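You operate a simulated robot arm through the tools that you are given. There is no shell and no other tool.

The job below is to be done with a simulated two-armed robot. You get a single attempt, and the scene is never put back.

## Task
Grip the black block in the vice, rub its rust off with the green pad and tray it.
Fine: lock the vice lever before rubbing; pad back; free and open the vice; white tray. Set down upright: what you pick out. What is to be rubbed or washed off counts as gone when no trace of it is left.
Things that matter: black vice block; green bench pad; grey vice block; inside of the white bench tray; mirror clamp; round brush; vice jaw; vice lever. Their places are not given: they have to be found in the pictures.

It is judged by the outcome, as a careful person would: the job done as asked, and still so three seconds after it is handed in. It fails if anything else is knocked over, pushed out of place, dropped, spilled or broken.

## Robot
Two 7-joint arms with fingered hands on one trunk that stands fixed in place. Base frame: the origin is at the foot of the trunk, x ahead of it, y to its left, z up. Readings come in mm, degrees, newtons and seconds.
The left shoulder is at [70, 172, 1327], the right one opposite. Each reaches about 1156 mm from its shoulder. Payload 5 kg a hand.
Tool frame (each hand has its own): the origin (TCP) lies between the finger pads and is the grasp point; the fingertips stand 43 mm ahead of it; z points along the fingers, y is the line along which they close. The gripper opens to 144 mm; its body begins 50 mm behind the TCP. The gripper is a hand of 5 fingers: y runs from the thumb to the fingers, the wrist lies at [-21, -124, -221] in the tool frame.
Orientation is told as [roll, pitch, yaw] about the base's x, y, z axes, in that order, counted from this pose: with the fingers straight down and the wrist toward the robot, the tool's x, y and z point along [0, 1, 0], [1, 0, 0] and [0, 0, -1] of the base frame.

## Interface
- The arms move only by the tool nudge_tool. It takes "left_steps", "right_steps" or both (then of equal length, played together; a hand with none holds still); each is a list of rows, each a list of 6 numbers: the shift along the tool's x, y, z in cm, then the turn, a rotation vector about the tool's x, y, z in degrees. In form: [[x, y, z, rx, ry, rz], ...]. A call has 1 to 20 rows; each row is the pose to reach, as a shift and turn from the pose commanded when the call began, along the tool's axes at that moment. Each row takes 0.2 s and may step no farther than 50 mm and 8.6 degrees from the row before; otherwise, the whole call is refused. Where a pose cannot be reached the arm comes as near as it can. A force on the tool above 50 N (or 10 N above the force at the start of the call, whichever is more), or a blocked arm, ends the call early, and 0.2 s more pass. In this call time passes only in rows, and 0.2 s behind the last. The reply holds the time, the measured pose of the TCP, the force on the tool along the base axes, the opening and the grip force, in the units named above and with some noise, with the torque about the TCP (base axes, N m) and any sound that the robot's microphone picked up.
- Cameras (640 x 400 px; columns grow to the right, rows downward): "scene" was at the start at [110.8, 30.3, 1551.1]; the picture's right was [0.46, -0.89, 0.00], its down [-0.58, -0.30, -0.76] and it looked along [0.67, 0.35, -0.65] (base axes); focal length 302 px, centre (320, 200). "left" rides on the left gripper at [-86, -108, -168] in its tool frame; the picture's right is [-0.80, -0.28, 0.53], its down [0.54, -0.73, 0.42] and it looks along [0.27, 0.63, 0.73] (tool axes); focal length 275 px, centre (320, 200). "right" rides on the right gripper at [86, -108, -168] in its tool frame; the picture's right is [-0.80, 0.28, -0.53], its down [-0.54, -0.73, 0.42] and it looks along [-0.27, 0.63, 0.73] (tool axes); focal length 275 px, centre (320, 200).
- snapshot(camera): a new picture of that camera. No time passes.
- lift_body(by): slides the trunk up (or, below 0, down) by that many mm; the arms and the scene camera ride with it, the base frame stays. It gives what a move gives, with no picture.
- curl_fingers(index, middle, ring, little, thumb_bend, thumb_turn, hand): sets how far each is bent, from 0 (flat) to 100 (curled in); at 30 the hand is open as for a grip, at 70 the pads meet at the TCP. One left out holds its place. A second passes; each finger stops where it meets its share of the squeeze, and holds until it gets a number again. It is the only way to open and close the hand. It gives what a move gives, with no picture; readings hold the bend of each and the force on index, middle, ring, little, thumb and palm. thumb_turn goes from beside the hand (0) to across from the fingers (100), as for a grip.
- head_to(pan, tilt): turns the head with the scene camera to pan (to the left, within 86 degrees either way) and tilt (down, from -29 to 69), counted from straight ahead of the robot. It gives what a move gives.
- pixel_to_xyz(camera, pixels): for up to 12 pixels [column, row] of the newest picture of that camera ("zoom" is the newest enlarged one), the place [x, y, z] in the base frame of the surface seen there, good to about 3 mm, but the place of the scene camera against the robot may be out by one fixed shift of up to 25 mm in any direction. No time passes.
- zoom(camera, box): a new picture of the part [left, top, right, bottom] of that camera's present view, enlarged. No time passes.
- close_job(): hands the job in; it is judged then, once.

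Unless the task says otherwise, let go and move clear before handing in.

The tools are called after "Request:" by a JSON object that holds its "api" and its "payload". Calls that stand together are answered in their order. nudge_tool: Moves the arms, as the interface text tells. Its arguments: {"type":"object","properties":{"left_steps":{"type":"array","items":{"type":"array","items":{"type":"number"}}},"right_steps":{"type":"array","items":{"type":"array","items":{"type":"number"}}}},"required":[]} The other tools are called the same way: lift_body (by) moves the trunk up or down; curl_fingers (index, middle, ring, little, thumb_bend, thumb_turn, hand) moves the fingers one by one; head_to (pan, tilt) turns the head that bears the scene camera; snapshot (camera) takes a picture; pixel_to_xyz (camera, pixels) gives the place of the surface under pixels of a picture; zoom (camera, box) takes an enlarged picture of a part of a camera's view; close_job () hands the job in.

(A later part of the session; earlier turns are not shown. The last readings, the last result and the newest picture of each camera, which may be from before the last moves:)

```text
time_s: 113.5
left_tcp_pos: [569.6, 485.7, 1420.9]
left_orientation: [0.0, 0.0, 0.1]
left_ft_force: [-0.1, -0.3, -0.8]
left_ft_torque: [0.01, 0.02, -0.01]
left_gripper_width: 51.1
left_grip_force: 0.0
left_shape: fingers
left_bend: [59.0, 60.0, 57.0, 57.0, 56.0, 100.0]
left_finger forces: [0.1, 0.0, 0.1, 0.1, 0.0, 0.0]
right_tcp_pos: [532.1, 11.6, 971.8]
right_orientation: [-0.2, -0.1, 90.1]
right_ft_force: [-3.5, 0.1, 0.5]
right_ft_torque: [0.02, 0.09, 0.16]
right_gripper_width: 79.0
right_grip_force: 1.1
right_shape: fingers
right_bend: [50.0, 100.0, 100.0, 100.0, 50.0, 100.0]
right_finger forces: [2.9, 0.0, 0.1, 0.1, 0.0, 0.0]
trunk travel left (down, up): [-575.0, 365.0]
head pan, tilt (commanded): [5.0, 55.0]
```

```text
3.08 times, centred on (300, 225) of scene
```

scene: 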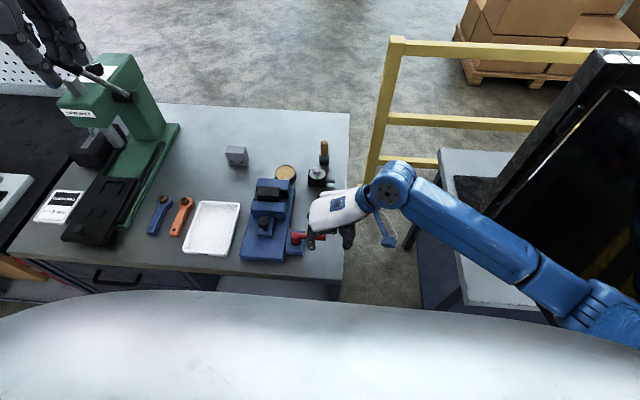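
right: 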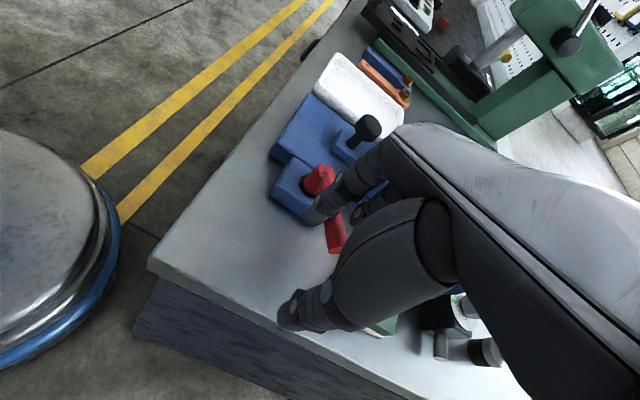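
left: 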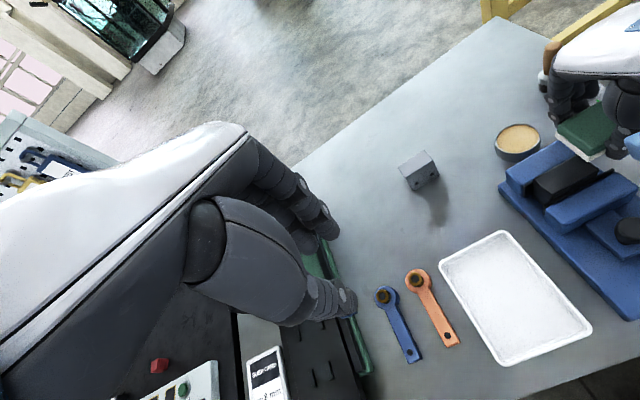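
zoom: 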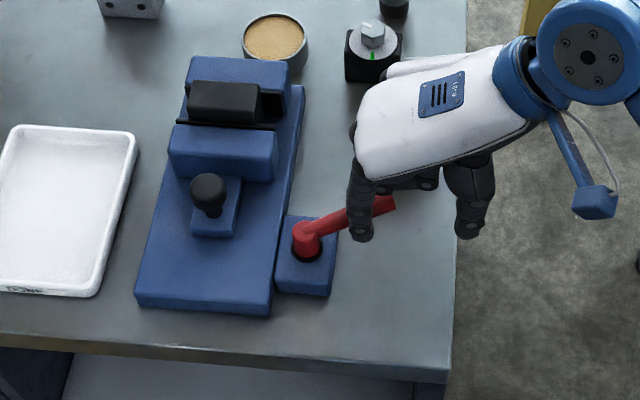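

The lever is following (about 30° turned back, 3.5 N). I'll continue the arc.

Request:
{"api": "nudge_tool", "payload": {"right_steps": [[-0.65, 0.18, 0, 0, 0, 0], [-1.28, 0.4, 0, 0, 0, 0], [-1.87, 0.73, 0, 0, 0, 0], [-2.42, 1.1, 0, 0, 0, 0], [-2.9, 1.58, 0, 0, 0, 0], [-3.33, 2.08, 0, 0, 0, 0]]}}

Request:
{"api": "snapshot", "payload": {"camera": "right"}}

Request:
{"api": "zoom", "payload": {"camera": "scene", "box": [220, 160, 380, 290]}}

```text
time_s: 114.9
left_tcp_pos: [569.1, 485.6, 1420.6]
left_orientation: [0.0, 0.0, 0.0]
left_ft_force: [0.4, 0.1, 0.7]
left_ft_torque: [-0.03, 0.03, 0.02]
left_gripper_width: 51.1
left_grip_force: 0.1
left_shape: fingers
left_bend: [59.0, 60.0, 57.0, 57.0, 56.0, 100.0]
left_finger forces: [0.0, 0.1, 0.0, 0.0, 0.0, 0.0]
right_tcp_pos: [566.7, 32.4, 973.0]
right_orientation: [-0.2, -0.1, 90.1]
right_ft_force: [-1.6, -1.3, -0.1]
right_ft_torque: [-0.15, 0.05, 0.13]
right_gripper_width: 75.6
right_grip_force: 1.6
right_shape: fingers
right_bend: [52.0, 100.0, 100.0, 100.0, 50.0, 100.0]
right_finger forces: [3.1, 0.1, 0.0, 0.1, 0.0, 0.1]
trunk travel left (down, up): [-575.0, 365.0]
head pan, tilt (commanded): [5.0, 55.0]
```

```text
taken
```

right: 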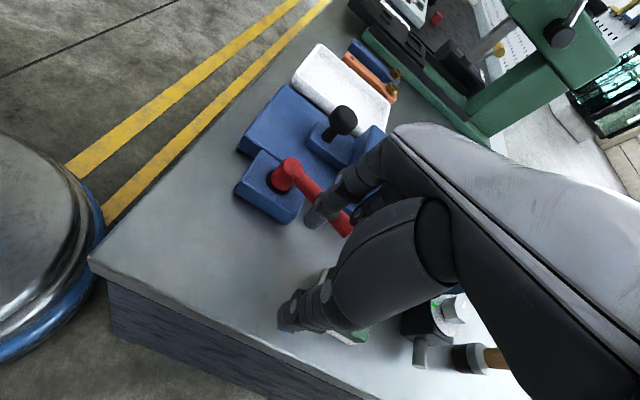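

```text
3.08 times, centred on (300, 225) of scene
```

zoom: 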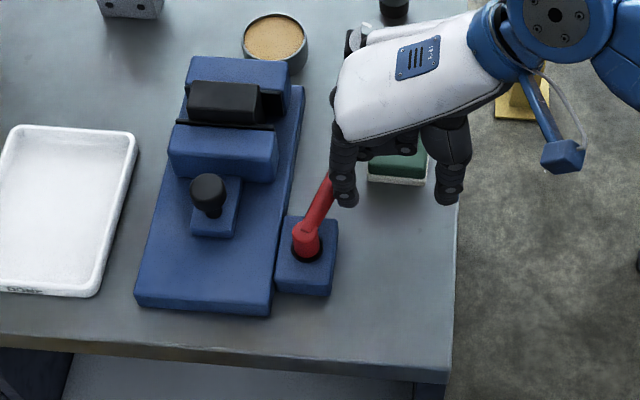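

The lever is about 20° from its free position. I'll finish the arc, watching the force for the stop.

Request:
{"api": "nudge_tool", "payload": {"right_steps": [[-0.33, 0.58, 0, 0, 0, 0], [-0.63, 1.18, 0, 0, 0, 0], [-0.77, 1.61, 0, 0, 0, 0], [-0.87, 2.04, 0, 0, 0, 0]]}}

Request:
{"api": "snapshot", "payload": {"camera": "right"}}

Request:
{"api": "zoom", "payload": {"camera": "scene", "box": [220, 160, 380, 290]}}

```text
time_s: 115.9
left_tcp_pos: [569.0, 485.1, 1421.9]
left_orientation: [0.0, 0.1, 0.0]
left_ft_force: [-1.1, -0.5, 0.8]
left_ft_torque: [-0.01, -0.01, -0.02]
left_gripper_width: 51.0
left_grip_force: 0.1
left_shape: fingers
left_bend: [59.0, 60.0, 57.0, 57.0, 56.0, 100.0]
left_finger forces: [0.0, 0.0, 0.0, 0.0, 0.1, 0.0]
right_tcp_pos: [576.7, 52.2, 971.2]
right_orientation: [-0.2, -0.2, 90.1]
right_ft_force: [-2.0, -5.8, 1.3]
right_ft_torque: [-0.07, 0.11, 0.17]
right_gripper_width: 71.7
right_grip_force: 2.9
right_shape: fingers
right_bend: [54.0, 100.0, 100.0, 100.0, 50.0, 100.0]
right_finger forces: [6.0, 0.1, 0.0, 0.0, 0.1, 0.1]
trunk travel left (down, up): [-575.0, 365.0]
head pan, tilt (commanded): [5.0, 55.0]
```

```text
taken
```

right: 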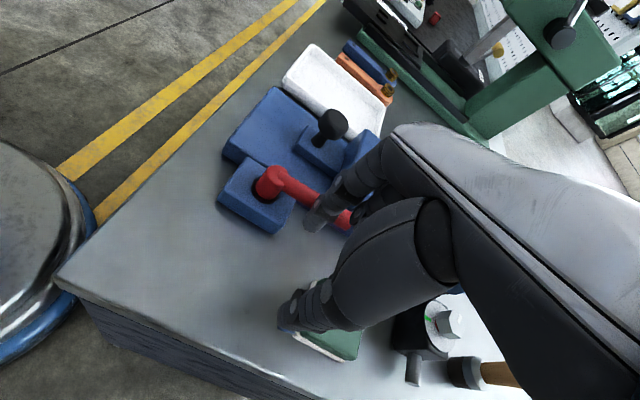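

```text
3.08 times, centred on (300, 225) of scene
```

zoom: 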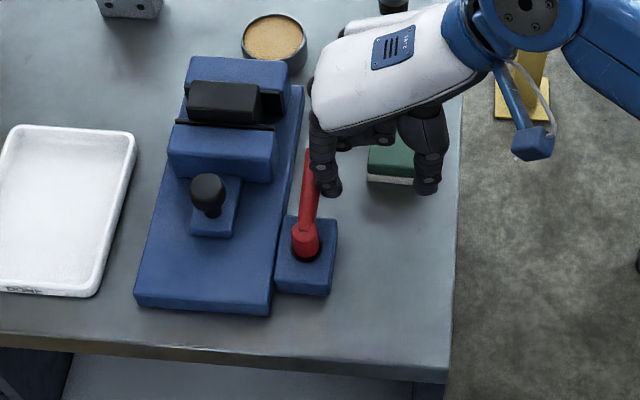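

Request:
{"api": "pixel_to_xyz", "payload": {"camera": "right", "pixels": [[270, 180], [290, 190], [305, 198], [315, 203], [345, 220], [348, 225]]}}

Request:
{"api": "nudge_tool", "payload": {"right_steps": [[0, 0.2, 0, 0, 0, 0], [0, 0.4, 0, 0, 0, 0]]}}

Request:
{"api": "snapshot", "payload": {"camera": "right"}}

```text
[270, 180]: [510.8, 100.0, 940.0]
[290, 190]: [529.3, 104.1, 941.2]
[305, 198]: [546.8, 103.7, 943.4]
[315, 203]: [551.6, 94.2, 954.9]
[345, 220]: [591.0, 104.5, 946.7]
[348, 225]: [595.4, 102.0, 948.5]
```

```text
time_s: 116.5
left_tcp_pos: [569.5, 485.4, 1421.5]
left_orientation: [0.0, 0.0, 0.1]
left_ft_force: [-0.3, 0.6, -0.1]
left_ft_torque: [0.01, -0.05, -0.03]
left_gripper_width: 51.0
left_grip_force: 0.0
left_shape: fingers
left_bend: [59.0, 60.0, 57.0, 57.0, 56.0, 100.0]
left_finger forces: [0.0, 0.0, 0.1, 0.0, 0.0, 0.0]
right_tcp_pos: [575.8, 54.5, 972.4]
right_orientation: [-0.2, -0.1, 90.0]
right_ft_force: [-1.7, -9.6, 3.7]
right_ft_torque: [-0.14, 0.1, 0.19]
right_gripper_width: 68.4
right_grip_force: 4.9
right_shape: fingers
right_bend: [55.0, 100.0, 100.0, 100.0, 50.0, 100.0]
right_finger forces: [9.0, 0.0, 0.1, 0.0, 0.1, 0.0]
trunk travel left (down, up): [-575.0, 365.0]
head pan, tilt (commanded): [5.0, 55.0]
```

```text
taken
```

right: 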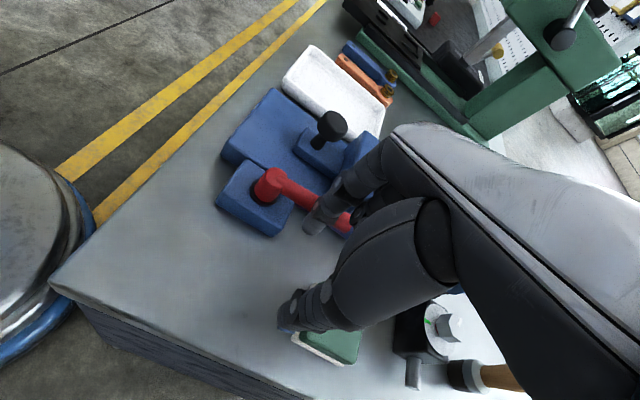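

The force rises to 9.6 N with no more motion: the lever is at its free end stop, pointing +x as at the start. I'll back the finger off and lift.

Request:
{"api": "nudge_tool", "payload": {"right_steps": [[0, -0.6, 0, 0, 0, 0], [0, -1.5, 0, 0, 0, 0], [0, -1.5, -1.5, 0, 0, 0], [0, -1.5, -5, 0, 0, 0], [0, -1.5, -9, 0, 0, 0], [0, -1.5, -13, 0, 0, 0]]}}

Request:
{"api": "snapshot", "payload": {"camera": "right"}}

Request:
{"api": "snapshot", "payload": {"camera": "scene"}}

```text
time_s: 117.9
left_tcp_pos: [568.6, 486.1, 1420.6]
left_orientation: [0.1, 0.0, 0.0]
left_ft_force: [0.5, -0.2, -0.2]
left_ft_torque: [0.01, -0.01, -0.02]
left_gripper_width: 51.0
left_grip_force: 0.0
left_shape: fingers
left_bend: [59.0, 60.0, 57.0, 57.0, 56.0, 100.0]
left_finger forces: [0.0, 0.0, 0.0, 0.0, 0.0, 0.0]
right_tcp_pos: [575.1, 41.3, 1101.8]
right_orientation: [-0.1, -0.1, 90.0]
right_ft_force: [-0.7, 0.0, -0.8]
right_ft_torque: [0.03, -0.04, 0.0]
right_gripper_width: 78.4
right_grip_force: 0.0
right_shape: fingers
right_bend: [50.0, 100.0, 100.0, 100.0, 50.0, 100.0]
right_finger forces: [0.0, 0.0, 0.0, 0.1, 0.0, 0.0]
trunk travel left (down, up): [-575.0, 365.0]
head pan, tilt (commanded): [5.0, 55.0]
```

```text
taken
```

right: 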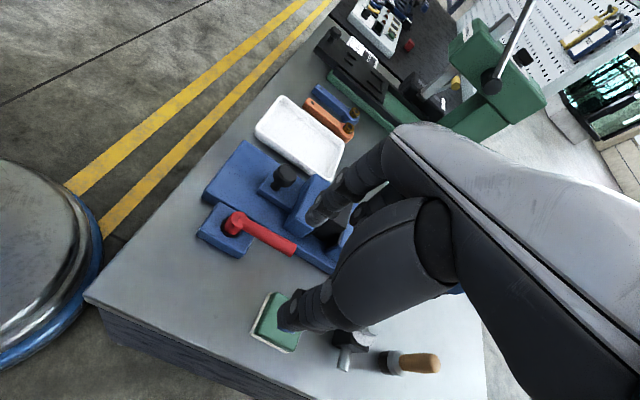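

```text
taken
```

scene: 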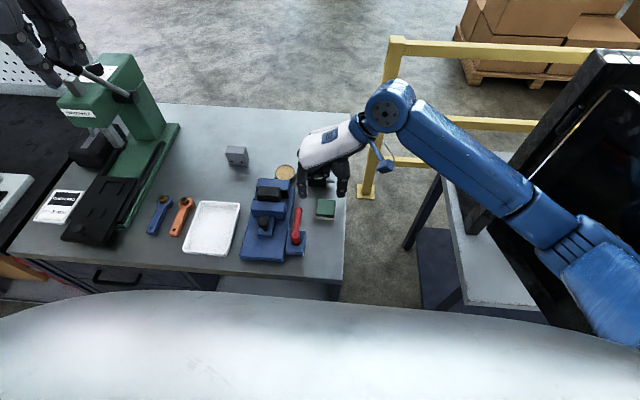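

The lever is back in its starting direction. Now I'll measure the knob, near (283,176), for opening the jaw.

Request:
{"api": "zoom", "payload": {"camera": "right", "box": [220, 130, 380, 270]}}

Request:
{"api": "pixel_to_xyz", "payload": {"camera": "right", "pixels": [[283, 170], [274, 176], [292, 174], [284, 183], [278, 168], [310, 205], [300, 225], [328, 180], [333, 235], [270, 230], [293, 245], [235, 225]]}}

```text
2.86 times, centred on (300, 200) of right
```

zoom: 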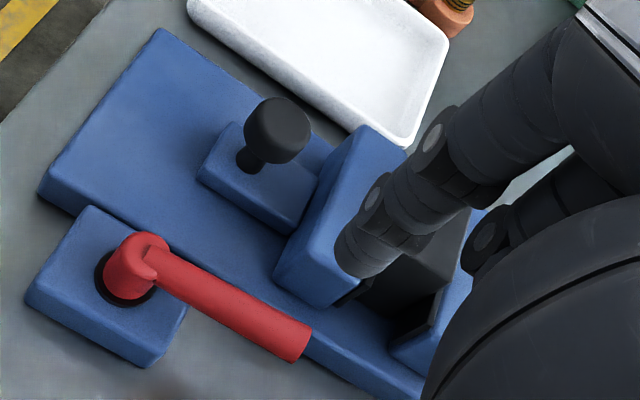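

```text
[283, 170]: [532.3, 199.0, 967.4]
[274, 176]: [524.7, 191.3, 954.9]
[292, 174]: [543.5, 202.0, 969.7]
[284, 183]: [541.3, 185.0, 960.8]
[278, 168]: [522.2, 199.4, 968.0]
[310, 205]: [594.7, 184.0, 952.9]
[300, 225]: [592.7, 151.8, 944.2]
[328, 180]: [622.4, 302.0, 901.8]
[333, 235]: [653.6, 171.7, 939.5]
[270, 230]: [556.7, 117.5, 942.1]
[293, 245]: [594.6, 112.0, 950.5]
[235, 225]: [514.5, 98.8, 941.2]
```

Request:
{"api": "pixel_to_xyz", "payload": {"camera": "zoom", "pixels": [[246, 128], [309, 130], [275, 99], [285, 160], [278, 125], [295, 105], [258, 105], [305, 150], [330, 220], [375, 130], [290, 270], [440, 270]]}}

```text
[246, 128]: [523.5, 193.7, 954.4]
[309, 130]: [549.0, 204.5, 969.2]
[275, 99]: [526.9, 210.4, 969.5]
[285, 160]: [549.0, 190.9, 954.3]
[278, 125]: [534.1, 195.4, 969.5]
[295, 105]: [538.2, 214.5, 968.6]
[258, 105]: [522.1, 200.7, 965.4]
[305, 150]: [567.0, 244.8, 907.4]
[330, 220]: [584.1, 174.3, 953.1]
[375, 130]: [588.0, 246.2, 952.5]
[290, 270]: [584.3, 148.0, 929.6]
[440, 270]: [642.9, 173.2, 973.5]
```

The knob centre is at about (540,201), with the jaw's back at x≈584. Before pinching it at yaw 45, I'll check how low the curled fingers hang in the hand.

Request:
{"api": "pixel_to_xyz", "payload": {"camera": "right", "pixels": [[357, 212], [351, 222], [349, 215], [355, 204], [362, 200], [353, 226], [312, 217], [316, 228]]}}

```text
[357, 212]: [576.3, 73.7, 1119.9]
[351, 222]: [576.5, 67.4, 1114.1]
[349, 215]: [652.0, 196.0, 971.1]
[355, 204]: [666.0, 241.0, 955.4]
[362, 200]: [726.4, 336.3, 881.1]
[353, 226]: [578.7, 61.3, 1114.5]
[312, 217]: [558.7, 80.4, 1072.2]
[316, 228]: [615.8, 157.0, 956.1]
```

The curled fingers stay about 10 mm above the TCP, so they are safe over the block. I'll shape a three-finger pinch and move above the knob while turning to yaw 45.

Request:
{"api": "curl_fingers", "payload": {"hand": "right", "index": 60, "middle": 60, "thumb_bend": 56}}

Request:
{"api": "nudge_tool", "payload": {"right_steps": [[0.6, 2.7, 0, 0, 0, 7.5], [1.2, 5.3, 0, 0, 0, 15], [1.8, 8, 0, 0, 0, 22.5], [2.3, 10.7, 0, 0, 0, 30], [2.9, 13.3, 0, 0, 0, 37.5], [3.5, 16, 0, 0, 0, 45]]}}

Request:
{"api": "snapshot", "payload": {"camera": "right"}}

Request:
{"api": "snapshot", "payload": {"camera": "scene"}}

```text
time_s: 118.9
left_tcp_pos: [569.3, 486.3, 1419.3]
left_orientation: [-0.1, 0.0, -0.1]
left_ft_force: [0.0, -0.2, 0.1]
left_ft_torque: [0.05, 0.0, 0.01]
left_gripper_width: 51.0
left_grip_force: 0.0
left_shape: fingers
left_bend: [59.0, 60.0, 57.0, 57.0, 56.0, 100.0]
left_finger forces: [0.0, 0.0, 0.1, 0.1, 0.1, 0.0]
right_tcp_pos: [576.9, 41.2, 1101.7]
right_orientation: [-0.2, -0.1, 90.1]
right_ft_force: [-0.3, 0.5, 0.6]
right_ft_torque: [0.0, -0.01, 0.0]
right_gripper_width: 50.1
right_grip_force: 0.1
right_shape: fingers
right_bend: [60.0, 60.0, 100.0, 100.0, 56.0, 100.0]
right_finger forces: [0.1, 0.1, 0.0, 0.0, 0.0, 0.0]
trunk travel left (down, up): [-575.0, 365.0]
head pan, tilt (commanded): [5.0, 55.0]
```

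```text
time_s: 120.3
left_tcp_pos: [568.1, 487.8, 1420.3]
left_orientation: [-0.1, 0.0, 0.0]
left_ft_force: [0.3, -0.1, -0.7]
left_ft_torque: [-0.04, -0.02, -0.01]
left_gripper_width: 51.1
left_grip_force: 0.0
left_shape: fingers
left_bend: [59.0, 60.0, 57.0, 57.0, 56.0, 100.0]
left_finger forces: [0.1, 0.0, 0.1, 0.0, 0.1, 0.0]
right_tcp_pos: [539.3, 202.3, 1102.9]
right_orientation: [-0.1, -0.2, 44.9]
right_ft_force: [0.5, 0.2, -0.9]
right_ft_torque: [-0.01, 0.01, -0.03]
right_gripper_width: 49.9
right_grip_force: 0.1
right_shape: fingers
right_bend: [60.0, 60.0, 100.0, 100.0, 56.0, 100.0]
right_finger forces: [0.0, 0.0, 0.0, 0.1, 0.0, 0.1]
trunk travel left (down, up): [-575.0, 365.0]
head pan, tilt (commanded): [5.0, 55.0]
```

```text
taken
```

right: 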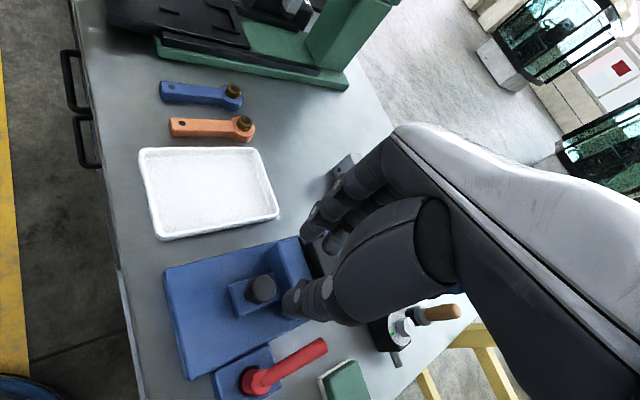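

```text
taken
```

scene: 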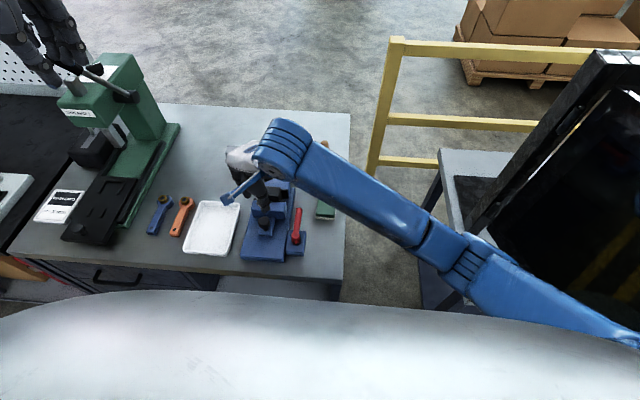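

The posture is good. I'll re-measure the knob from this angle, near (262,290).

Request:
{"api": "zoom", "payload": {"camera": "right", "box": [200, 220, 360, 350]}}

Request:
{"api": "pixel_to_xyz", "payload": {"camera": "zoom", "pixels": [[298, 180]]}}

```text
3.08 times, centred on (280, 285) of right
```

zoom: 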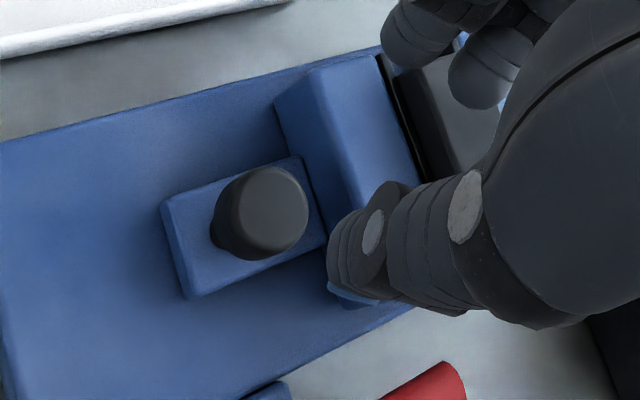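

```text
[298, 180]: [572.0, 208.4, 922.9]
```

Request:
{"api": "pixel_to_xyz", "payload": {"camera": "zoom", "pixels": [[245, 200], [302, 215], [275, 172], [268, 252], [275, 205], [232, 240], [320, 240], [360, 230], [340, 275], [465, 75], [410, 55], [350, 110]]}}

```text
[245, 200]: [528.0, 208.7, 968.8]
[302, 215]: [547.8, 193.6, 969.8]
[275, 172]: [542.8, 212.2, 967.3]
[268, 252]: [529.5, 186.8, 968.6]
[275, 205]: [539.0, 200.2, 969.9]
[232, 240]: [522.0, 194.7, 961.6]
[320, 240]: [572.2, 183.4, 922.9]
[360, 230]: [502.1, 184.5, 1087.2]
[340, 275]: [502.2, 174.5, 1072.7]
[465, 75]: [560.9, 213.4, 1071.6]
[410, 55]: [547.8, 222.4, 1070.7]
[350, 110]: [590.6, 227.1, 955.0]
```

The knob centre is at (537.5,200). I'll lower onto it at yaw 45.

Request:
{"api": "nudge_tool", "payload": {"right_steps": [[0.07, -0.2, 3, 0, 0, 0], [0.07, -0.2, 6, 0, 0, 0], [0.07, -0.2, 8.5, 0, 0, 0], [0.07, -0.2, 9.8, 0, 0, 0], [0.07, -0.2, 10.7, 0, 0, 0]]}}

Request:
{"api": "snapshot", "payload": {"camera": "right"}}

Request:
{"api": "zoom", "payload": {"camera": "right", "box": [220, 200, 360, 340]}}

```text
time_s: 121.5
left_tcp_pos: [568.1, 486.6, 1420.4]
left_orientation: [0.1, 0.0, 0.0]
left_ft_force: [0.0, -0.6, 0.2]
left_ft_torque: [-0.02, 0.0, 0.01]
left_gripper_width: 50.9
left_grip_force: 0.0
left_shape: fingers
left_bend: [59.0, 60.0, 57.0, 57.0, 56.0, 100.0]
left_finger forces: [0.1, 0.0, 0.0, 0.0, 0.0, 0.1]
right_tcp_pos: [539.7, 200.3, 996.3]
right_orientation: [-0.2, -0.3, 45.3]
right_ft_force: [-1.0, 0.7, 2.5]
right_ft_torque: [0.0, -0.03, -0.01]
right_gripper_width: 49.7
right_grip_force: 1.2
right_shape: fingers
right_bend: [60.0, 61.0, 100.0, 100.0, 56.0, 100.0]
right_finger forces: [0.1, 2.6, 0.0, 0.0, 0.1, 0.1]
trunk travel left (down, up): [-575.0, 365.0]
head pan, tilt (commanded): [5.0, 55.0]
```

```text
taken
```

right: 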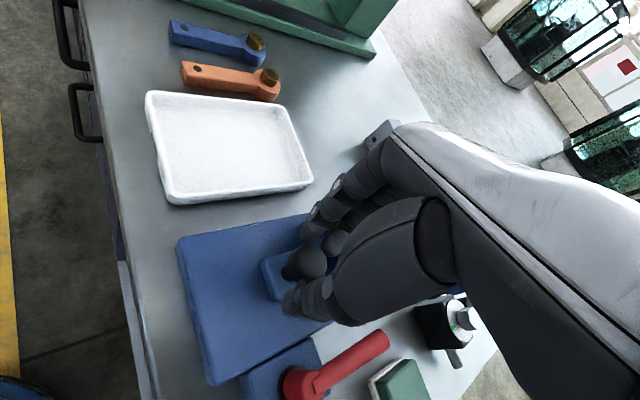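

```text
2.86 times, centred on (290, 270) of right
```

zoom: 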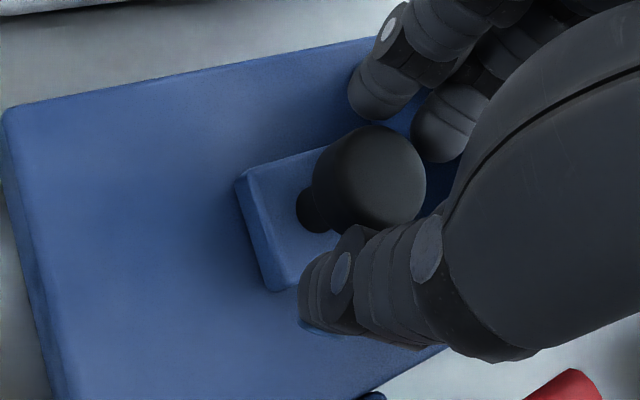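

The knob sits between thumb and fingers, with the middle finger just grazing the jaw's top edge. I'll pinch it.

Request:
{"api": "curl_fingers", "payload": {"hand": "right", "index": 70, "middle": 70, "thumb_bend": 68}}

Request:
{"api": "zoom", "payload": {"camera": "right", "box": [220, 200, 360, 340]}}

```text
time_s: 122.5
left_tcp_pos: [569.1, 486.5, 1420.7]
left_orientation: [0.0, 0.0, 0.0]
left_ft_force: [-0.5, 0.5, -0.2]
left_ft_torque: [0.02, -0.01, 0.01]
left_gripper_width: 50.9
left_grip_force: 0.0
left_shape: fingers
left_bend: [59.0, 60.0, 57.0, 57.0, 56.0, 100.0]
left_finger forces: [0.0, 0.1, 0.0, 0.1, 0.0, 0.0]
right_tcp_pos: [540.1, 200.6, 994.5]
right_orientation: [-0.1, -0.2, 45.2]
right_ft_force: [0.2, 1.5, 0.5]
right_ft_torque: [0.08, -0.02, -0.01]
right_gripper_width: 31.6
right_grip_force: 8.8
right_shape: fingers
right_bend: [65.0, 68.0, 100.0, 100.0, 63.0, 100.0]
right_finger forces: [6.7, 2.8, 0.0, 0.1, 8.2, 0.0]
trunk travel left (down, up): [-575.0, 365.0]
head pan, tilt (commanded): [5.0, 55.0]
```

```text
2.86 times, centred on (290, 270) of right
```

zoom: 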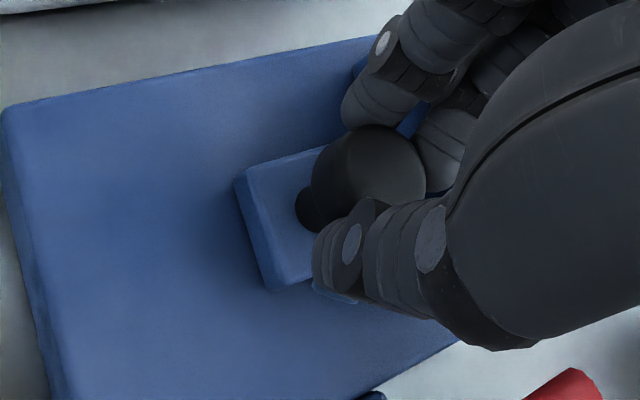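

Pinched. I'll pull it toward the robot about 2 cm and see whether the jaw moves freely.

Request:
{"api": "nudge_tool", "payload": {"right_steps": [[0.3, -0.3, 0, 0, 0, 0], [0.6, -0.6, 0, 0, 0, 0], [0.95, -0.95, 0, 0, 0, 0], [1.3, -1.3, 0, 0, 0, 0]]}}

Request:
{"api": "snapshot", "payload": {"camera": "right"}}

Request:
{"api": "zoom", "payload": {"camera": "right", "box": [220, 170, 380, 330]}}

```text
time_s: 123.5
left_tcp_pos: [568.9, 486.3, 1421.4]
left_orientation: [0.0, 0.0, 0.1]
left_ft_force: [-0.7, 0.4, 0.1]
left_ft_torque: [0.02, -0.02, 0.01]
left_gripper_width: 51.1
left_grip_force: 0.0
left_shape: fingers
left_bend: [59.0, 60.0, 57.0, 57.0, 56.0, 100.0]
left_finger forces: [0.0, 0.1, 0.1, 0.1, 0.0, 0.0]
right_tcp_pos: [519.7, 200.1, 995.2]
right_orientation: [0.0, -0.1, 45.1]
right_ft_force: [1.3, -0.1, -3.4]
right_ft_torque: [0.02, -0.05, -0.02]
right_gripper_width: 31.9
right_grip_force: 8.5
right_shape: fingers
right_bend: [65.0, 68.0, 100.0, 100.0, 63.0, 100.0]
right_finger forces: [5.9, 3.2, 0.0, 0.1, 8.1, 0.1]
trunk travel left (down, up): [-575.0, 365.0]
head pan, tilt (commanded): [5.0, 55.0]
```

```text
taken
```

right: 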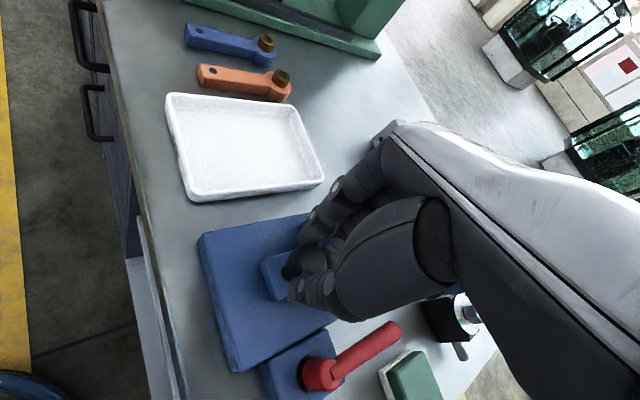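

```text
2.50 times, centred on (300, 250) of right
```

zoom: 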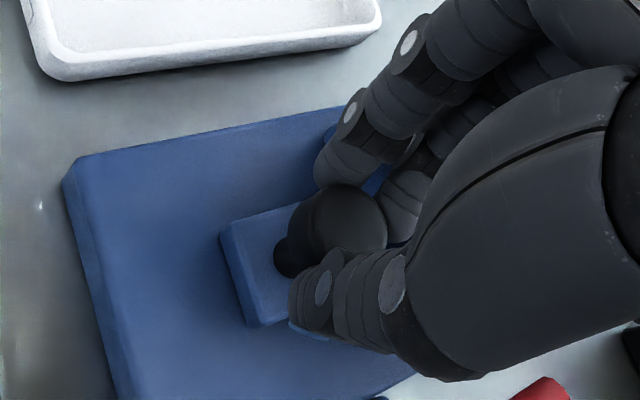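

The jaw slides back easily. I'll continue to its open end in two portions.

Request:
{"api": "nudge_tool", "payload": {"right_steps": [[0.35, -0.35, 0, 0, 0, 0], [0.7, -0.7, 0, 0, 0, 0], [1.05, -1.05, 0, 0, 0, 0], [1.4, -1.4, 0, 0, 0, 0]]}}

Request:
{"api": "snapshot", "payload": {"camera": "scene"}}

```text
time_s: 124.5
left_tcp_pos: [568.8, 486.3, 1420.8]
left_orientation: [0.0, 0.0, 0.0]
left_ft_force: [-0.3, -0.1, -0.2]
left_ft_torque: [0.01, -0.02, 0.0]
left_gripper_width: 51.2
left_grip_force: 0.0
left_shape: fingers
left_bend: [59.0, 60.0, 57.0, 57.0, 56.0, 100.0]
left_finger forces: [0.0, 0.0, 0.0, 0.1, 0.0, 0.1]
right_tcp_pos: [501.3, 201.4, 995.3]
right_orientation: [0.1, -0.2, 45.0]
right_ft_force: [2.6, -0.8, 0.6]
right_ft_torque: [-0.05, -0.07, -0.03]
right_gripper_width: 32.0
right_grip_force: 9.7
right_shape: fingers
right_bend: [65.0, 68.0, 100.0, 100.0, 63.0, 100.0]
right_finger forces: [6.1, 4.1, 0.0, 0.1, 8.6, 0.0]
trunk travel left (down, up): [-575.0, 365.0]
head pan, tilt (commanded): [5.0, 55.0]
```

```text
taken
```

scene: 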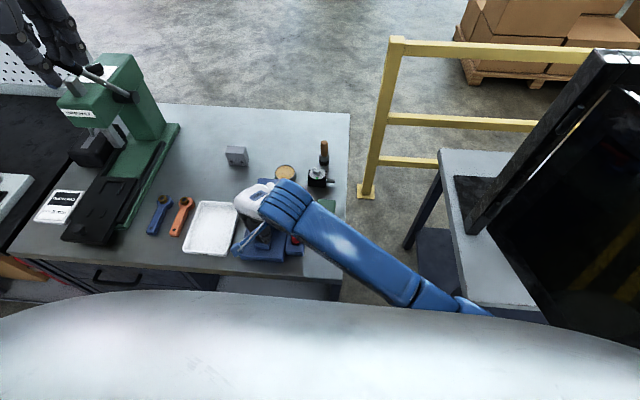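

The jaw has come back about 38 mm with low force. I'll pull the last 2 cm in small steps.

Request:
{"api": "nudge_tool", "payload": {"right_steps": [[0.3, -0.3, 0, 0, 0, 0], [0.6, -0.6, 0, 0, 0, 0], [0.9, -0.9, 0, 0, 0, 0], [1.2, -1.2, 0, 0, 0, 0], [1.45, -1.45, 0, 0, 0, 0]]}}

Request:
{"api": "snapshot", "payload": {"camera": "scene"}}

Request:
{"api": "snapshot", "payload": {"camera": "right"}}

```text
time_s: 125.7
left_tcp_pos: [569.3, 486.9, 1420.1]
left_orientation: [-0.1, 0.0, 0.0]
left_ft_force: [0.7, 1.6, 0.2]
left_ft_torque: [0.01, 0.06, 0.02]
left_gripper_width: 51.0
left_grip_force: 0.0
left_shape: fingers
left_bend: [59.0, 60.0, 57.0, 57.0, 56.0, 100.0]
left_finger forces: [0.0, 0.0, 0.0, 0.0, 0.1, 0.1]
right_tcp_pos: [480.0, 200.5, 995.4]
right_orientation: [0.1, -0.1, 45.2]
right_ft_force: [2.3, 3.1, 3.5]
right_ft_torque: [0.15, -0.1, 0.01]
right_gripper_width: 31.6
right_grip_force: 9.4
right_shape: fingers
right_bend: [65.0, 68.0, 100.0, 100.0, 63.0, 100.0]
right_finger forces: [8.1, 3.9, 0.1, 0.0, 7.5, 0.0]
trunk travel left (down, up): [-575.0, 365.0]
head pan, tilt (commanded): [5.0, 55.0]
```

```text
taken
```

scene: 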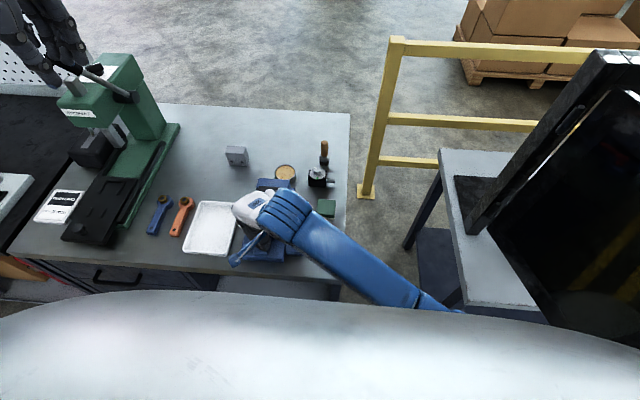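

```text
taken
```

right: 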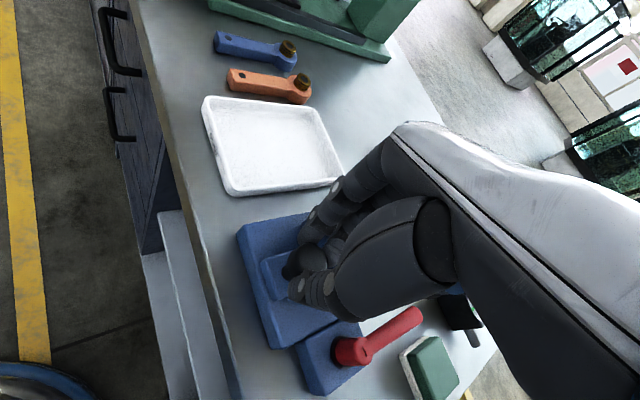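

The knob is back at x≈480, as at the start, so the jaw is fully open. I'll release the knob and lift.

Request:
{"api": "curl_fingers", "payload": {"hand": "right", "index": 58, "middle": 60, "thumb_bend": 54}}

Request:
{"api": "nudge_tool", "payload": {"right_steps": [[0, 0, -1, 0, 0, 0], [0, 0, -2.5, 0, 0, 0], [0, 0, -5, 0, 0, 0], [0, 0, -8.5, 0, 0, 0], [0, 0, -12, 0, 0, 0]]}}

Request:
{"api": "snapshot", "payload": {"camera": "right"}}

Request:
{"api": "snapshot", "payload": {"camera": "scene"}}

```text
time_s: 126.7
left_tcp_pos: [569.4, 485.7, 1420.9]
left_orientation: [0.0, 0.0, 0.0]
left_ft_force: [-0.4, 0.0, -0.7]
left_ft_torque: [0.01, 0.02, 0.0]
left_gripper_width: 50.9
left_grip_force: 0.0
left_shape: fingers
left_bend: [59.0, 60.0, 57.0, 57.0, 56.0, 100.0]
left_finger forces: [0.0, 0.0, 0.1, 0.0, 0.0, 0.0]
right_tcp_pos: [479.9, 198.7, 995.2]
right_orientation: [-0.1, -0.2, 45.0]
right_ft_force: [-2.4, -0.7, -0.3]
right_ft_torque: [-0.01, 0.13, -0.01]
right_gripper_width: 57.8
right_grip_force: 1.3
right_shape: fingers
right_bend: [57.0, 61.0, 100.0, 100.0, 54.0, 100.0]
right_finger forces: [0.0, 1.9, 0.1, 0.0, 0.1, 0.0]
trunk travel left (down, up): [-575.0, 365.0]
head pan, tilt (commanded): [5.0, 55.0]
```

```text
time_s: 127.9
left_tcp_pos: [569.8, 487.3, 1419.5]
left_orientation: [0.1, 0.1, 0.0]
left_ft_force: [0.0, 0.4, 0.0]
left_ft_torque: [-0.01, -0.01, -0.02]
left_gripper_width: 51.0
left_grip_force: 0.2
left_shape: fingers
left_bend: [59.0, 60.0, 57.0, 57.0, 56.0, 100.0]
left_finger forces: [0.0, 0.0, 0.0, 0.1, 0.0, 0.0]
right_tcp_pos: [480.6, 199.0, 1114.6]
right_orientation: [-0.2, -0.2, 45.1]
right_ft_force: [-0.1, -0.7, 0.9]
right_ft_torque: [0.0, 0.0, 0.01]
right_gripper_width: 57.9
right_grip_force: 0.1
right_shape: fingers
right_bend: [57.0, 60.0, 100.0, 100.0, 54.0, 100.0]
right_finger forces: [0.1, 0.0, 0.1, 0.0, 0.1, 0.0]
trunk travel left (down, up): [-575.0, 365.0]
head pan, tilt (commanded): [5.0, 55.0]
```

```text
taken
```

right: 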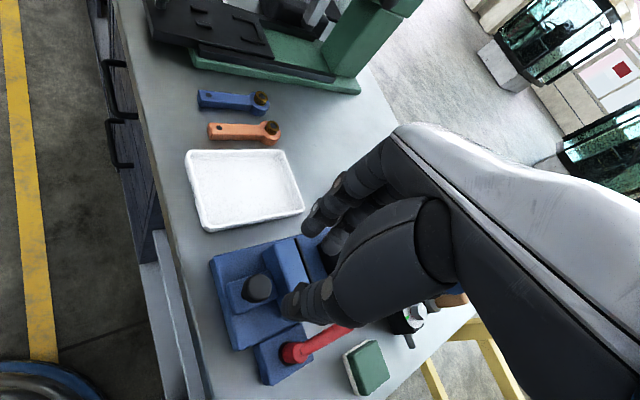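

```text
taken
```

scene: 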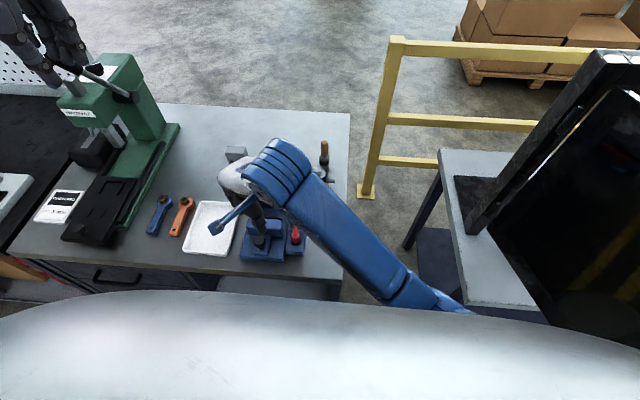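

The knob is released and the jaw stays open. I'll retreat the right hand to the right, turning back to yaw 90 to keep the elbow out.

Request:
{"api": "nudge_tool", "payload": {"right_steps": [[-1.5, -0.3, -2, 0, 0, -5], [-4.0, -1.0, -4, 0, 0, -11], [-6.8, -1.7, -5, 0, 0, -18], [-9.6, -2.4, -6, 0, 0, -25], [-12.4, -3.1, -6, 0, 0, -32], [-15.2, -3.8, -6, 0, 0, -39], [-17.9, -4.45, -6, 0, 0, -45]]}}

Request:
{"api": "snapshot", "payload": {"camera": "scene"}}

```text
time_s: 129.5
left_tcp_pos: [569.7, 484.8, 1420.2]
left_orientation: [0.0, 0.1, 0.0]
left_ft_force: [0.5, 0.2, 1.0]
left_ft_torque: [0.0, 0.02, -0.01]
left_gripper_width: 50.9
left_grip_force: 0.0
left_shape: fingers
left_bend: [59.0, 60.0, 57.0, 57.0, 56.0, 100.0]
left_finger forces: [0.0, 0.1, 0.0, 0.0, 0.0, 0.0]
right_tcp_pos: [575.1, 40.8, 1176.3]
right_orientation: [-0.3, -0.2, 90.2]
right_ft_force: [0.7, 0.2, 0.9]
right_ft_torque: [0.02, 0.06, 0.0]
right_gripper_width: 58.0
right_grip_force: 0.0
right_shape: fingers
right_bend: [57.0, 60.0, 100.0, 100.0, 54.0, 100.0]
right_finger forces: [0.0, 0.0, 0.0, 0.1, 0.0, 0.0]
trunk travel left (down, up): [-575.0, 365.0]
head pan, tilt (commanded): [5.0, 55.0]
```

```text
taken
```

scene: 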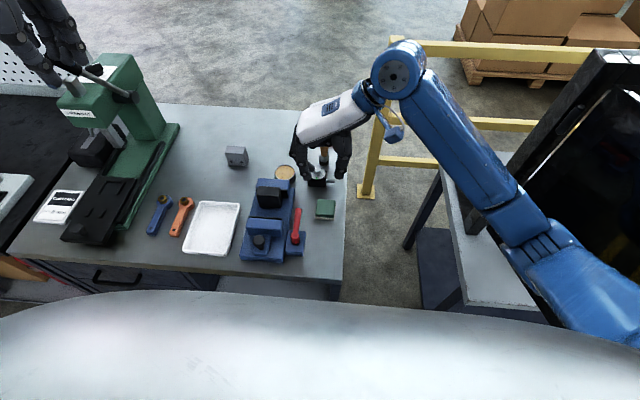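

I'll raise the right hand further out of the way and check the block in the vice.

Request:
{"api": "nudge_tool", "payload": {"right_steps": [[-2.5, -1.2, -2.5, 0, 0, 0], [-5, -2.4, -5, 0, 0, 0], [-7.5, -3.6, -7.5, 0, 0, 0], [-10, -4.8, -10, 0, 0, 0], [-12.5, -6, -12.4, 0, 0, 0]]}}

Request:
{"api": "zoom", "payload": {"camera": "scene", "box": [180, 130, 360, 290]}}

Request:
{"api": "snapshot", "payload": {"camera": "scene"}}

```text
time_s: 130.7
left_tcp_pos: [569.8, 485.2, 1420.0]
left_orientation: [-0.1, 0.2, 0.1]
left_ft_force: [0.1, 0.2, 0.1]
left_ft_torque: [0.05, 0.03, -0.01]
left_gripper_width: 51.0
left_grip_force: 0.0
left_shape: fingers
left_bend: [59.0, 60.0, 57.0, 57.0, 56.0, 100.0]
left_finger forces: [0.1, 0.1, 0.0, 0.0, 0.0, 0.0]
right_tcp_pos: [700.9, -18.3, 1299.5]
right_orientation: [-0.1, -0.2, 90.2]
right_ft_force: [-0.6, 0.7, 0.0]
right_ft_torque: [-0.02, 0.04, -0.02]
right_gripper_width: 58.3
right_grip_force: 0.0
right_shape: fingers
right_bend: [57.0, 60.0, 100.0, 100.0, 54.0, 100.0]
right_finger forces: [0.0, 0.0, 0.0, 0.0, 0.0, 0.0]
trunk travel left (down, up): [-575.0, 365.0]
head pan, tilt (commanded): [5.0, 55.0]
```

```text
2.50 times, centred on (270, 210) of scene
```

zoom: 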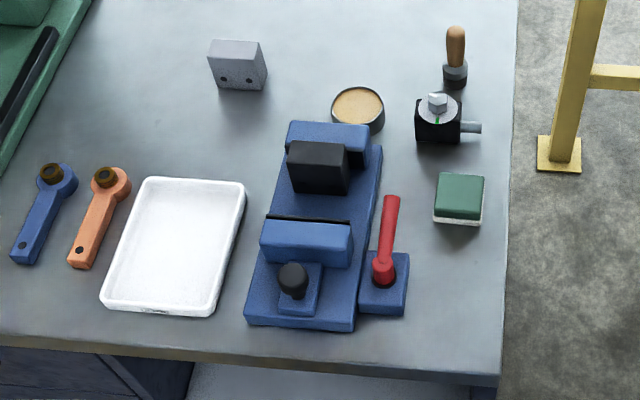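

```text
taken
```

scene: 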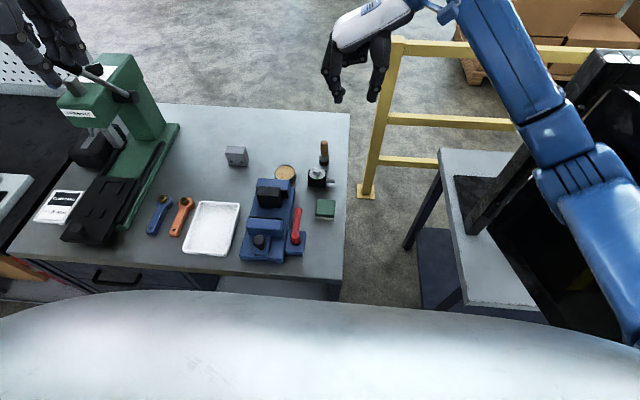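

The vice is open and the clean block stands by the rear jaw. With no room for fingers behind it, I'll grip it from its two ends using the left hand turned to yaw −90. First I'll shape the fingers and move above the block.

Request:
{"api": "curl_fingers", "payload": {"hand": "left", "index": 46, "middle": 46, "ring": 100, "little": 100, "thumb_bend": 46}}

Request:
{"api": "nudge_tool", "payload": {"left_steps": [[-2.5, 0.6, 2.7, 0, 0, 8.2], [-5.1, 1.1, 5.5, 0, 0, 16.4], [-7.7, 1.7, 8.2, 0, 0, 24.6], [-10.2, 2.3, 10.9, 0, 0, 32.8], [-12.8, 2.8, 13.6, 0, 0, 41], [-15.3, 3.4, 16.4, 0, 0, 49.2], [-17.9, 3.9, 19.1, 0, 0, 57.4], [-20.4, 4.5, 21.8, 0, 0, 65.6], [-23, 5.1, 24.5, 0, 0, 73.8], [-25.5, 5.6, 26, 0, 0, 82], [-28.1, 6.2, 27, 0, 0, 90]]}}

Request:
{"api": "snapshot", "payload": {"camera": "scene"}}

Request:
{"api": "snapshot", "payload": {"camera": "left"}}

```text
time_s: 131.7
left_tcp_pos: [568.0, 486.9, 1420.1]
left_orientation: [0.0, 0.0, 0.1]
left_ft_force: [-0.1, -0.3, 0.5]
left_ft_torque: [-0.03, 0.0, -0.02]
left_gripper_width: 92.6
left_grip_force: 0.2
left_shape: fingers
left_bend: [46.0, 46.0, 100.0, 100.0, 46.0, 100.0]
left_finger forces: [0.1, 0.0, 0.0, 0.0, 0.1, 0.1]
right_tcp_pos: [700.2, -17.3, 1300.5]
right_orientation: [-0.1, 0.0, 90.2]
right_ft_force: [-0.2, -0.6, 0.3]
right_ft_torque: [-0.01, -0.02, -0.02]
right_gripper_width: 58.4
right_grip_force: 0.0
right_shape: fingers
right_bend: [57.0, 60.0, 100.0, 100.0, 54.0, 100.0]
right_finger forces: [0.0, 0.0, 0.0, 0.1, 0.1, 0.0]
trunk travel left (down, up): [-575.0, 365.0]
head pan, tilt (commanded): [5.0, 55.0]
```

```text
time_s: 134.1
left_tcp_pos: [632.3, 202.5, 1151.5]
left_orientation: [-0.1, 0.1, -90.1]
left_ft_force: [0.3, -0.2, 0.0]
left_ft_torque: [0.01, 0.01, -0.01]
left_gripper_width: 92.5
left_grip_force: 0.2
left_shape: fingers
left_bend: [46.0, 46.0, 100.0, 100.0, 46.0, 100.0]
left_finger forces: [0.1, 0.1, 0.0, 0.0, 0.0, 0.0]
right_tcp_pos: [702.1, -18.4, 1298.3]
right_orientation: [-0.1, -0.2, 90.0]
right_ft_force: [-0.2, -0.8, -0.1]
right_ft_torque: [0.01, 0.04, 0.0]
right_gripper_width: 58.2
right_grip_force: 0.0
right_shape: fingers
right_bend: [57.0, 60.0, 100.0, 100.0, 54.0, 100.0]
right_finger forces: [0.0, 0.0, 0.1, 0.1, 0.0, 0.0]
trunk travel left (down, up): [-575.0, 365.0]
head pan, tilt (commanded): [5.0, 55.0]
```

```text
taken
```

scene: 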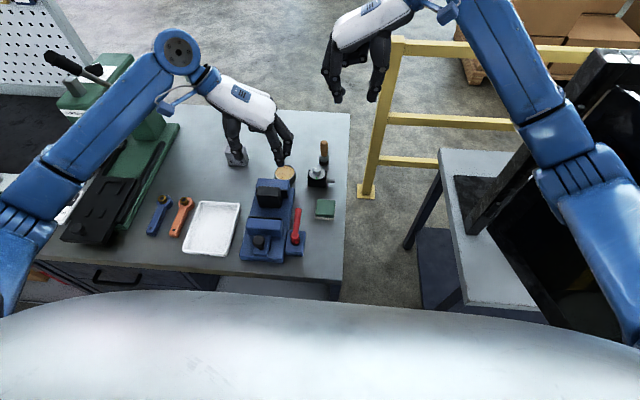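

```text
taken
```

left: 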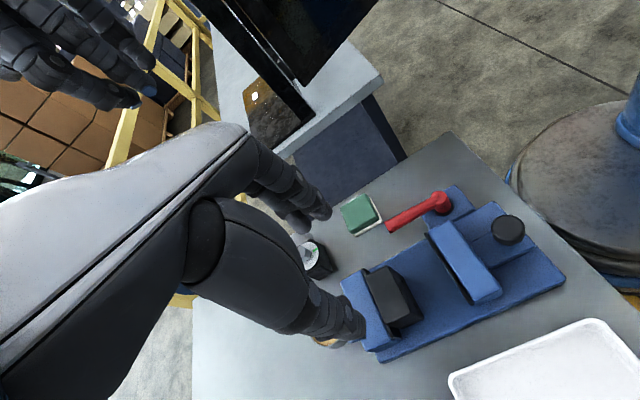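

The left hand is above the block at yaw −90. I'll measure the block from the left camera, near (393,297).

Request:
{"api": "zoom", "payload": {"camera": "left", "box": [300, 220, 520, 380]}}

Request:
{"api": "pixel_to_xyz", "payload": {"camera": "zoom", "pixels": [[200, 150], [240, 130], [290, 205], [245, 225], [220, 175], [190, 145], [205, 235], [280, 240], [130, 160], [250, 155], [390, 120], [480, 210]]}}

```text
2.50 times, centred on (410, 300) of left
```

zoom: 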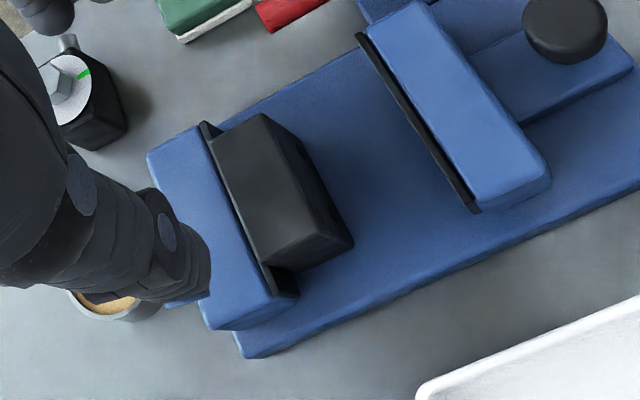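

```text
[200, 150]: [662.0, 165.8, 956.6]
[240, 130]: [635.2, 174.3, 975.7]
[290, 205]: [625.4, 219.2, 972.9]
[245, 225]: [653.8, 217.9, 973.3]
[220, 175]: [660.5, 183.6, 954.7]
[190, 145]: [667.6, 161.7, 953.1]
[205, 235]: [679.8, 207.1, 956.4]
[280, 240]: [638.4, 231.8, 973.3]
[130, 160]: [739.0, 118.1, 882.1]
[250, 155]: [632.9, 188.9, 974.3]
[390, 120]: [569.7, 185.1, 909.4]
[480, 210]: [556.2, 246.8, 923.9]
```

The block spans x 620–655 and y 171–235 with its top at z 973; the open jaw is at x≈557. I'll lower to just above grip height and check.

Request:
{"api": "nudge_tool", "payload": {"left_steps": [[0, 0, 3.5, 0, 0, 0], [0, 0, 7, 0, 0, 0], [0, 0, 10, 0, 0, 0], [0, 0, 12.5, 0, 0, 0], [0, 0, 13.8, 0, 0, 0]]}}

Request:
{"api": "snapshot", "payload": {"camera": "left"}}

Request:
{"api": "zoom", "payload": {"camera": "left", "box": [260, 180, 420, 340]}}

Request:
{"api": "zoom", "payload": {"camera": "scene", "box": [210, 130, 350, 270]}}

```text
time_s: 135.3
left_tcp_pos: [631.8, 205.0, 1011.9]
left_orientation: [0.1, 0.0, -90.0]
left_ft_force: [0.0, 0.6, -0.9]
left_ft_torque: [0.05, -0.03, 0.03]
left_gripper_width: 92.6
left_grip_force: 0.1
left_shape: fingers
left_bend: [46.0, 46.0, 100.0, 100.0, 46.0, 100.0]
left_finger forces: [0.0, 0.0, 0.0, 0.0, 0.0, 0.0]
right_tcp_pos: [700.8, -18.2, 1299.8]
right_orientation: [-0.3, -0.1, 90.1]
right_ft_force: [0.4, -0.6, -0.2]
right_ft_torque: [-0.05, 0.02, 0.01]
right_gripper_width: 58.2
right_grip_force: 0.0
right_shape: fingers
right_bend: [57.0, 60.0, 100.0, 100.0, 54.0, 100.0]
right_finger forces: [0.1, 0.0, 0.0, 0.1, 0.0, 0.0]
trunk travel left (down, up): [-575.0, 365.0]
head pan, tilt (commanded): [5.0, 55.0]
```

```text
taken
```

left: 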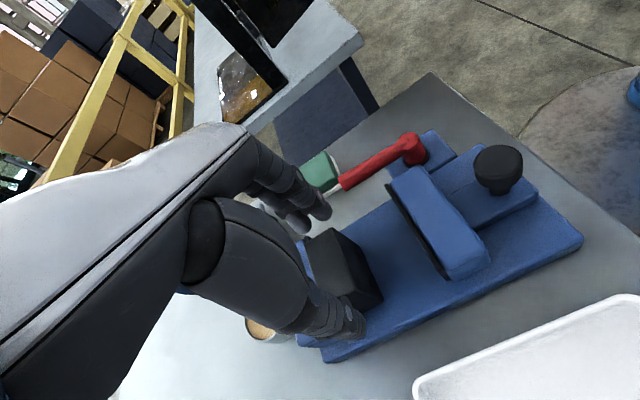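

```text
2.50 times, centred on (340, 260) of left
```

zoom: 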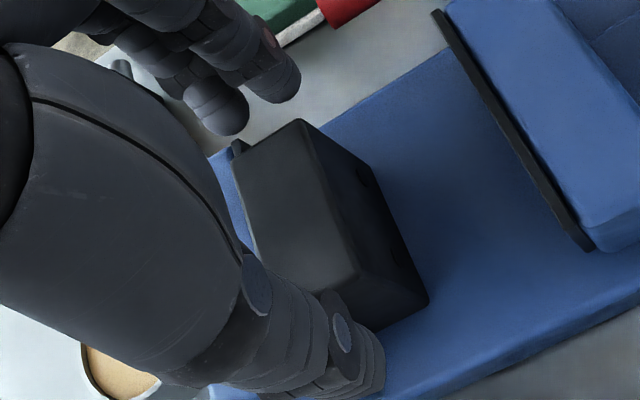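

```text
2.86 times, centred on (280, 200) of scene
```

zoom: 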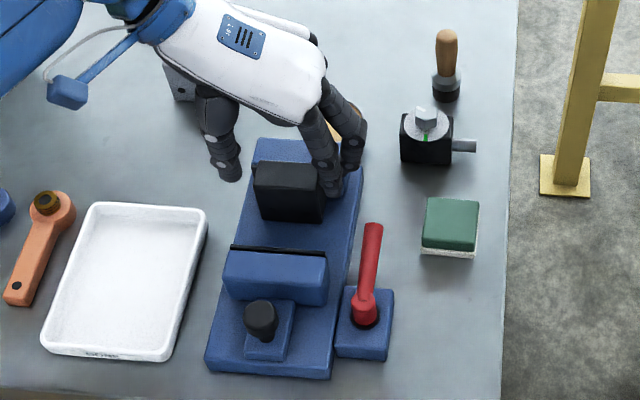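

Thumb and fingers flank the block's ends with clearance. I'll lower 15 mm more.

Request:
{"api": "nudge_tool", "payload": {"left_steps": [[0, 0, 0.6, 0, 0, 0], [0, 0, 1.1, 0, 0, 0], [0, 0, 1.5, 0, 0, 0]]}}

Request:
{"api": "zoom", "payload": {"camera": "left", "box": [260, 180, 420, 340]}}

```text
time_s: 136.1
left_tcp_pos: [629.7, 205.3, 997.8]
left_orientation: [-0.1, 0.1, -90.0]
left_ft_force: [-1.3, -1.2, 0.4]
left_ft_torque: [-0.09, 0.01, -0.03]
left_gripper_width: 92.6
left_grip_force: 0.7
left_shape: fingers
left_bend: [46.0, 46.0, 100.0, 100.0, 46.0, 100.0]
left_finger forces: [0.1, 1.1, 0.1, 0.0, 0.1, 0.0]
right_tcp_pos: [699.0, -17.7, 1300.3]
right_orientation: [-0.2, -0.2, 90.1]
right_ft_force: [-0.2, 0.8, 0.1]
right_ft_torque: [0.0, 0.0, 0.0]
right_gripper_width: 58.1
right_grip_force: 0.0
right_shape: fingers
right_bend: [57.0, 60.0, 100.0, 100.0, 54.0, 100.0]
right_finger forces: [0.0, 0.1, 0.1, 0.1, 0.0, 0.0]
trunk travel left (down, up): [-575.0, 365.0]
head pan, tilt (commanded): [5.0, 55.0]
```

```text
2.50 times, centred on (340, 260) of left
```

zoom: 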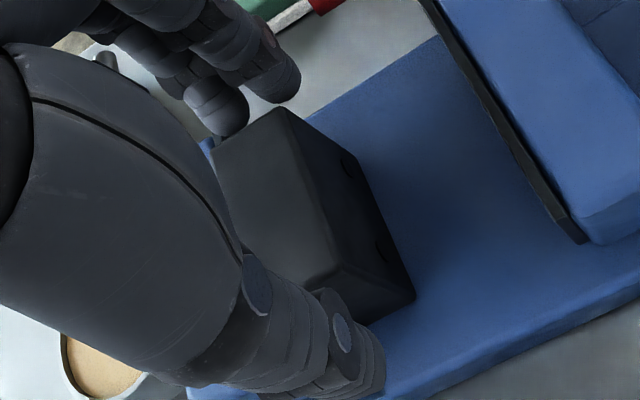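

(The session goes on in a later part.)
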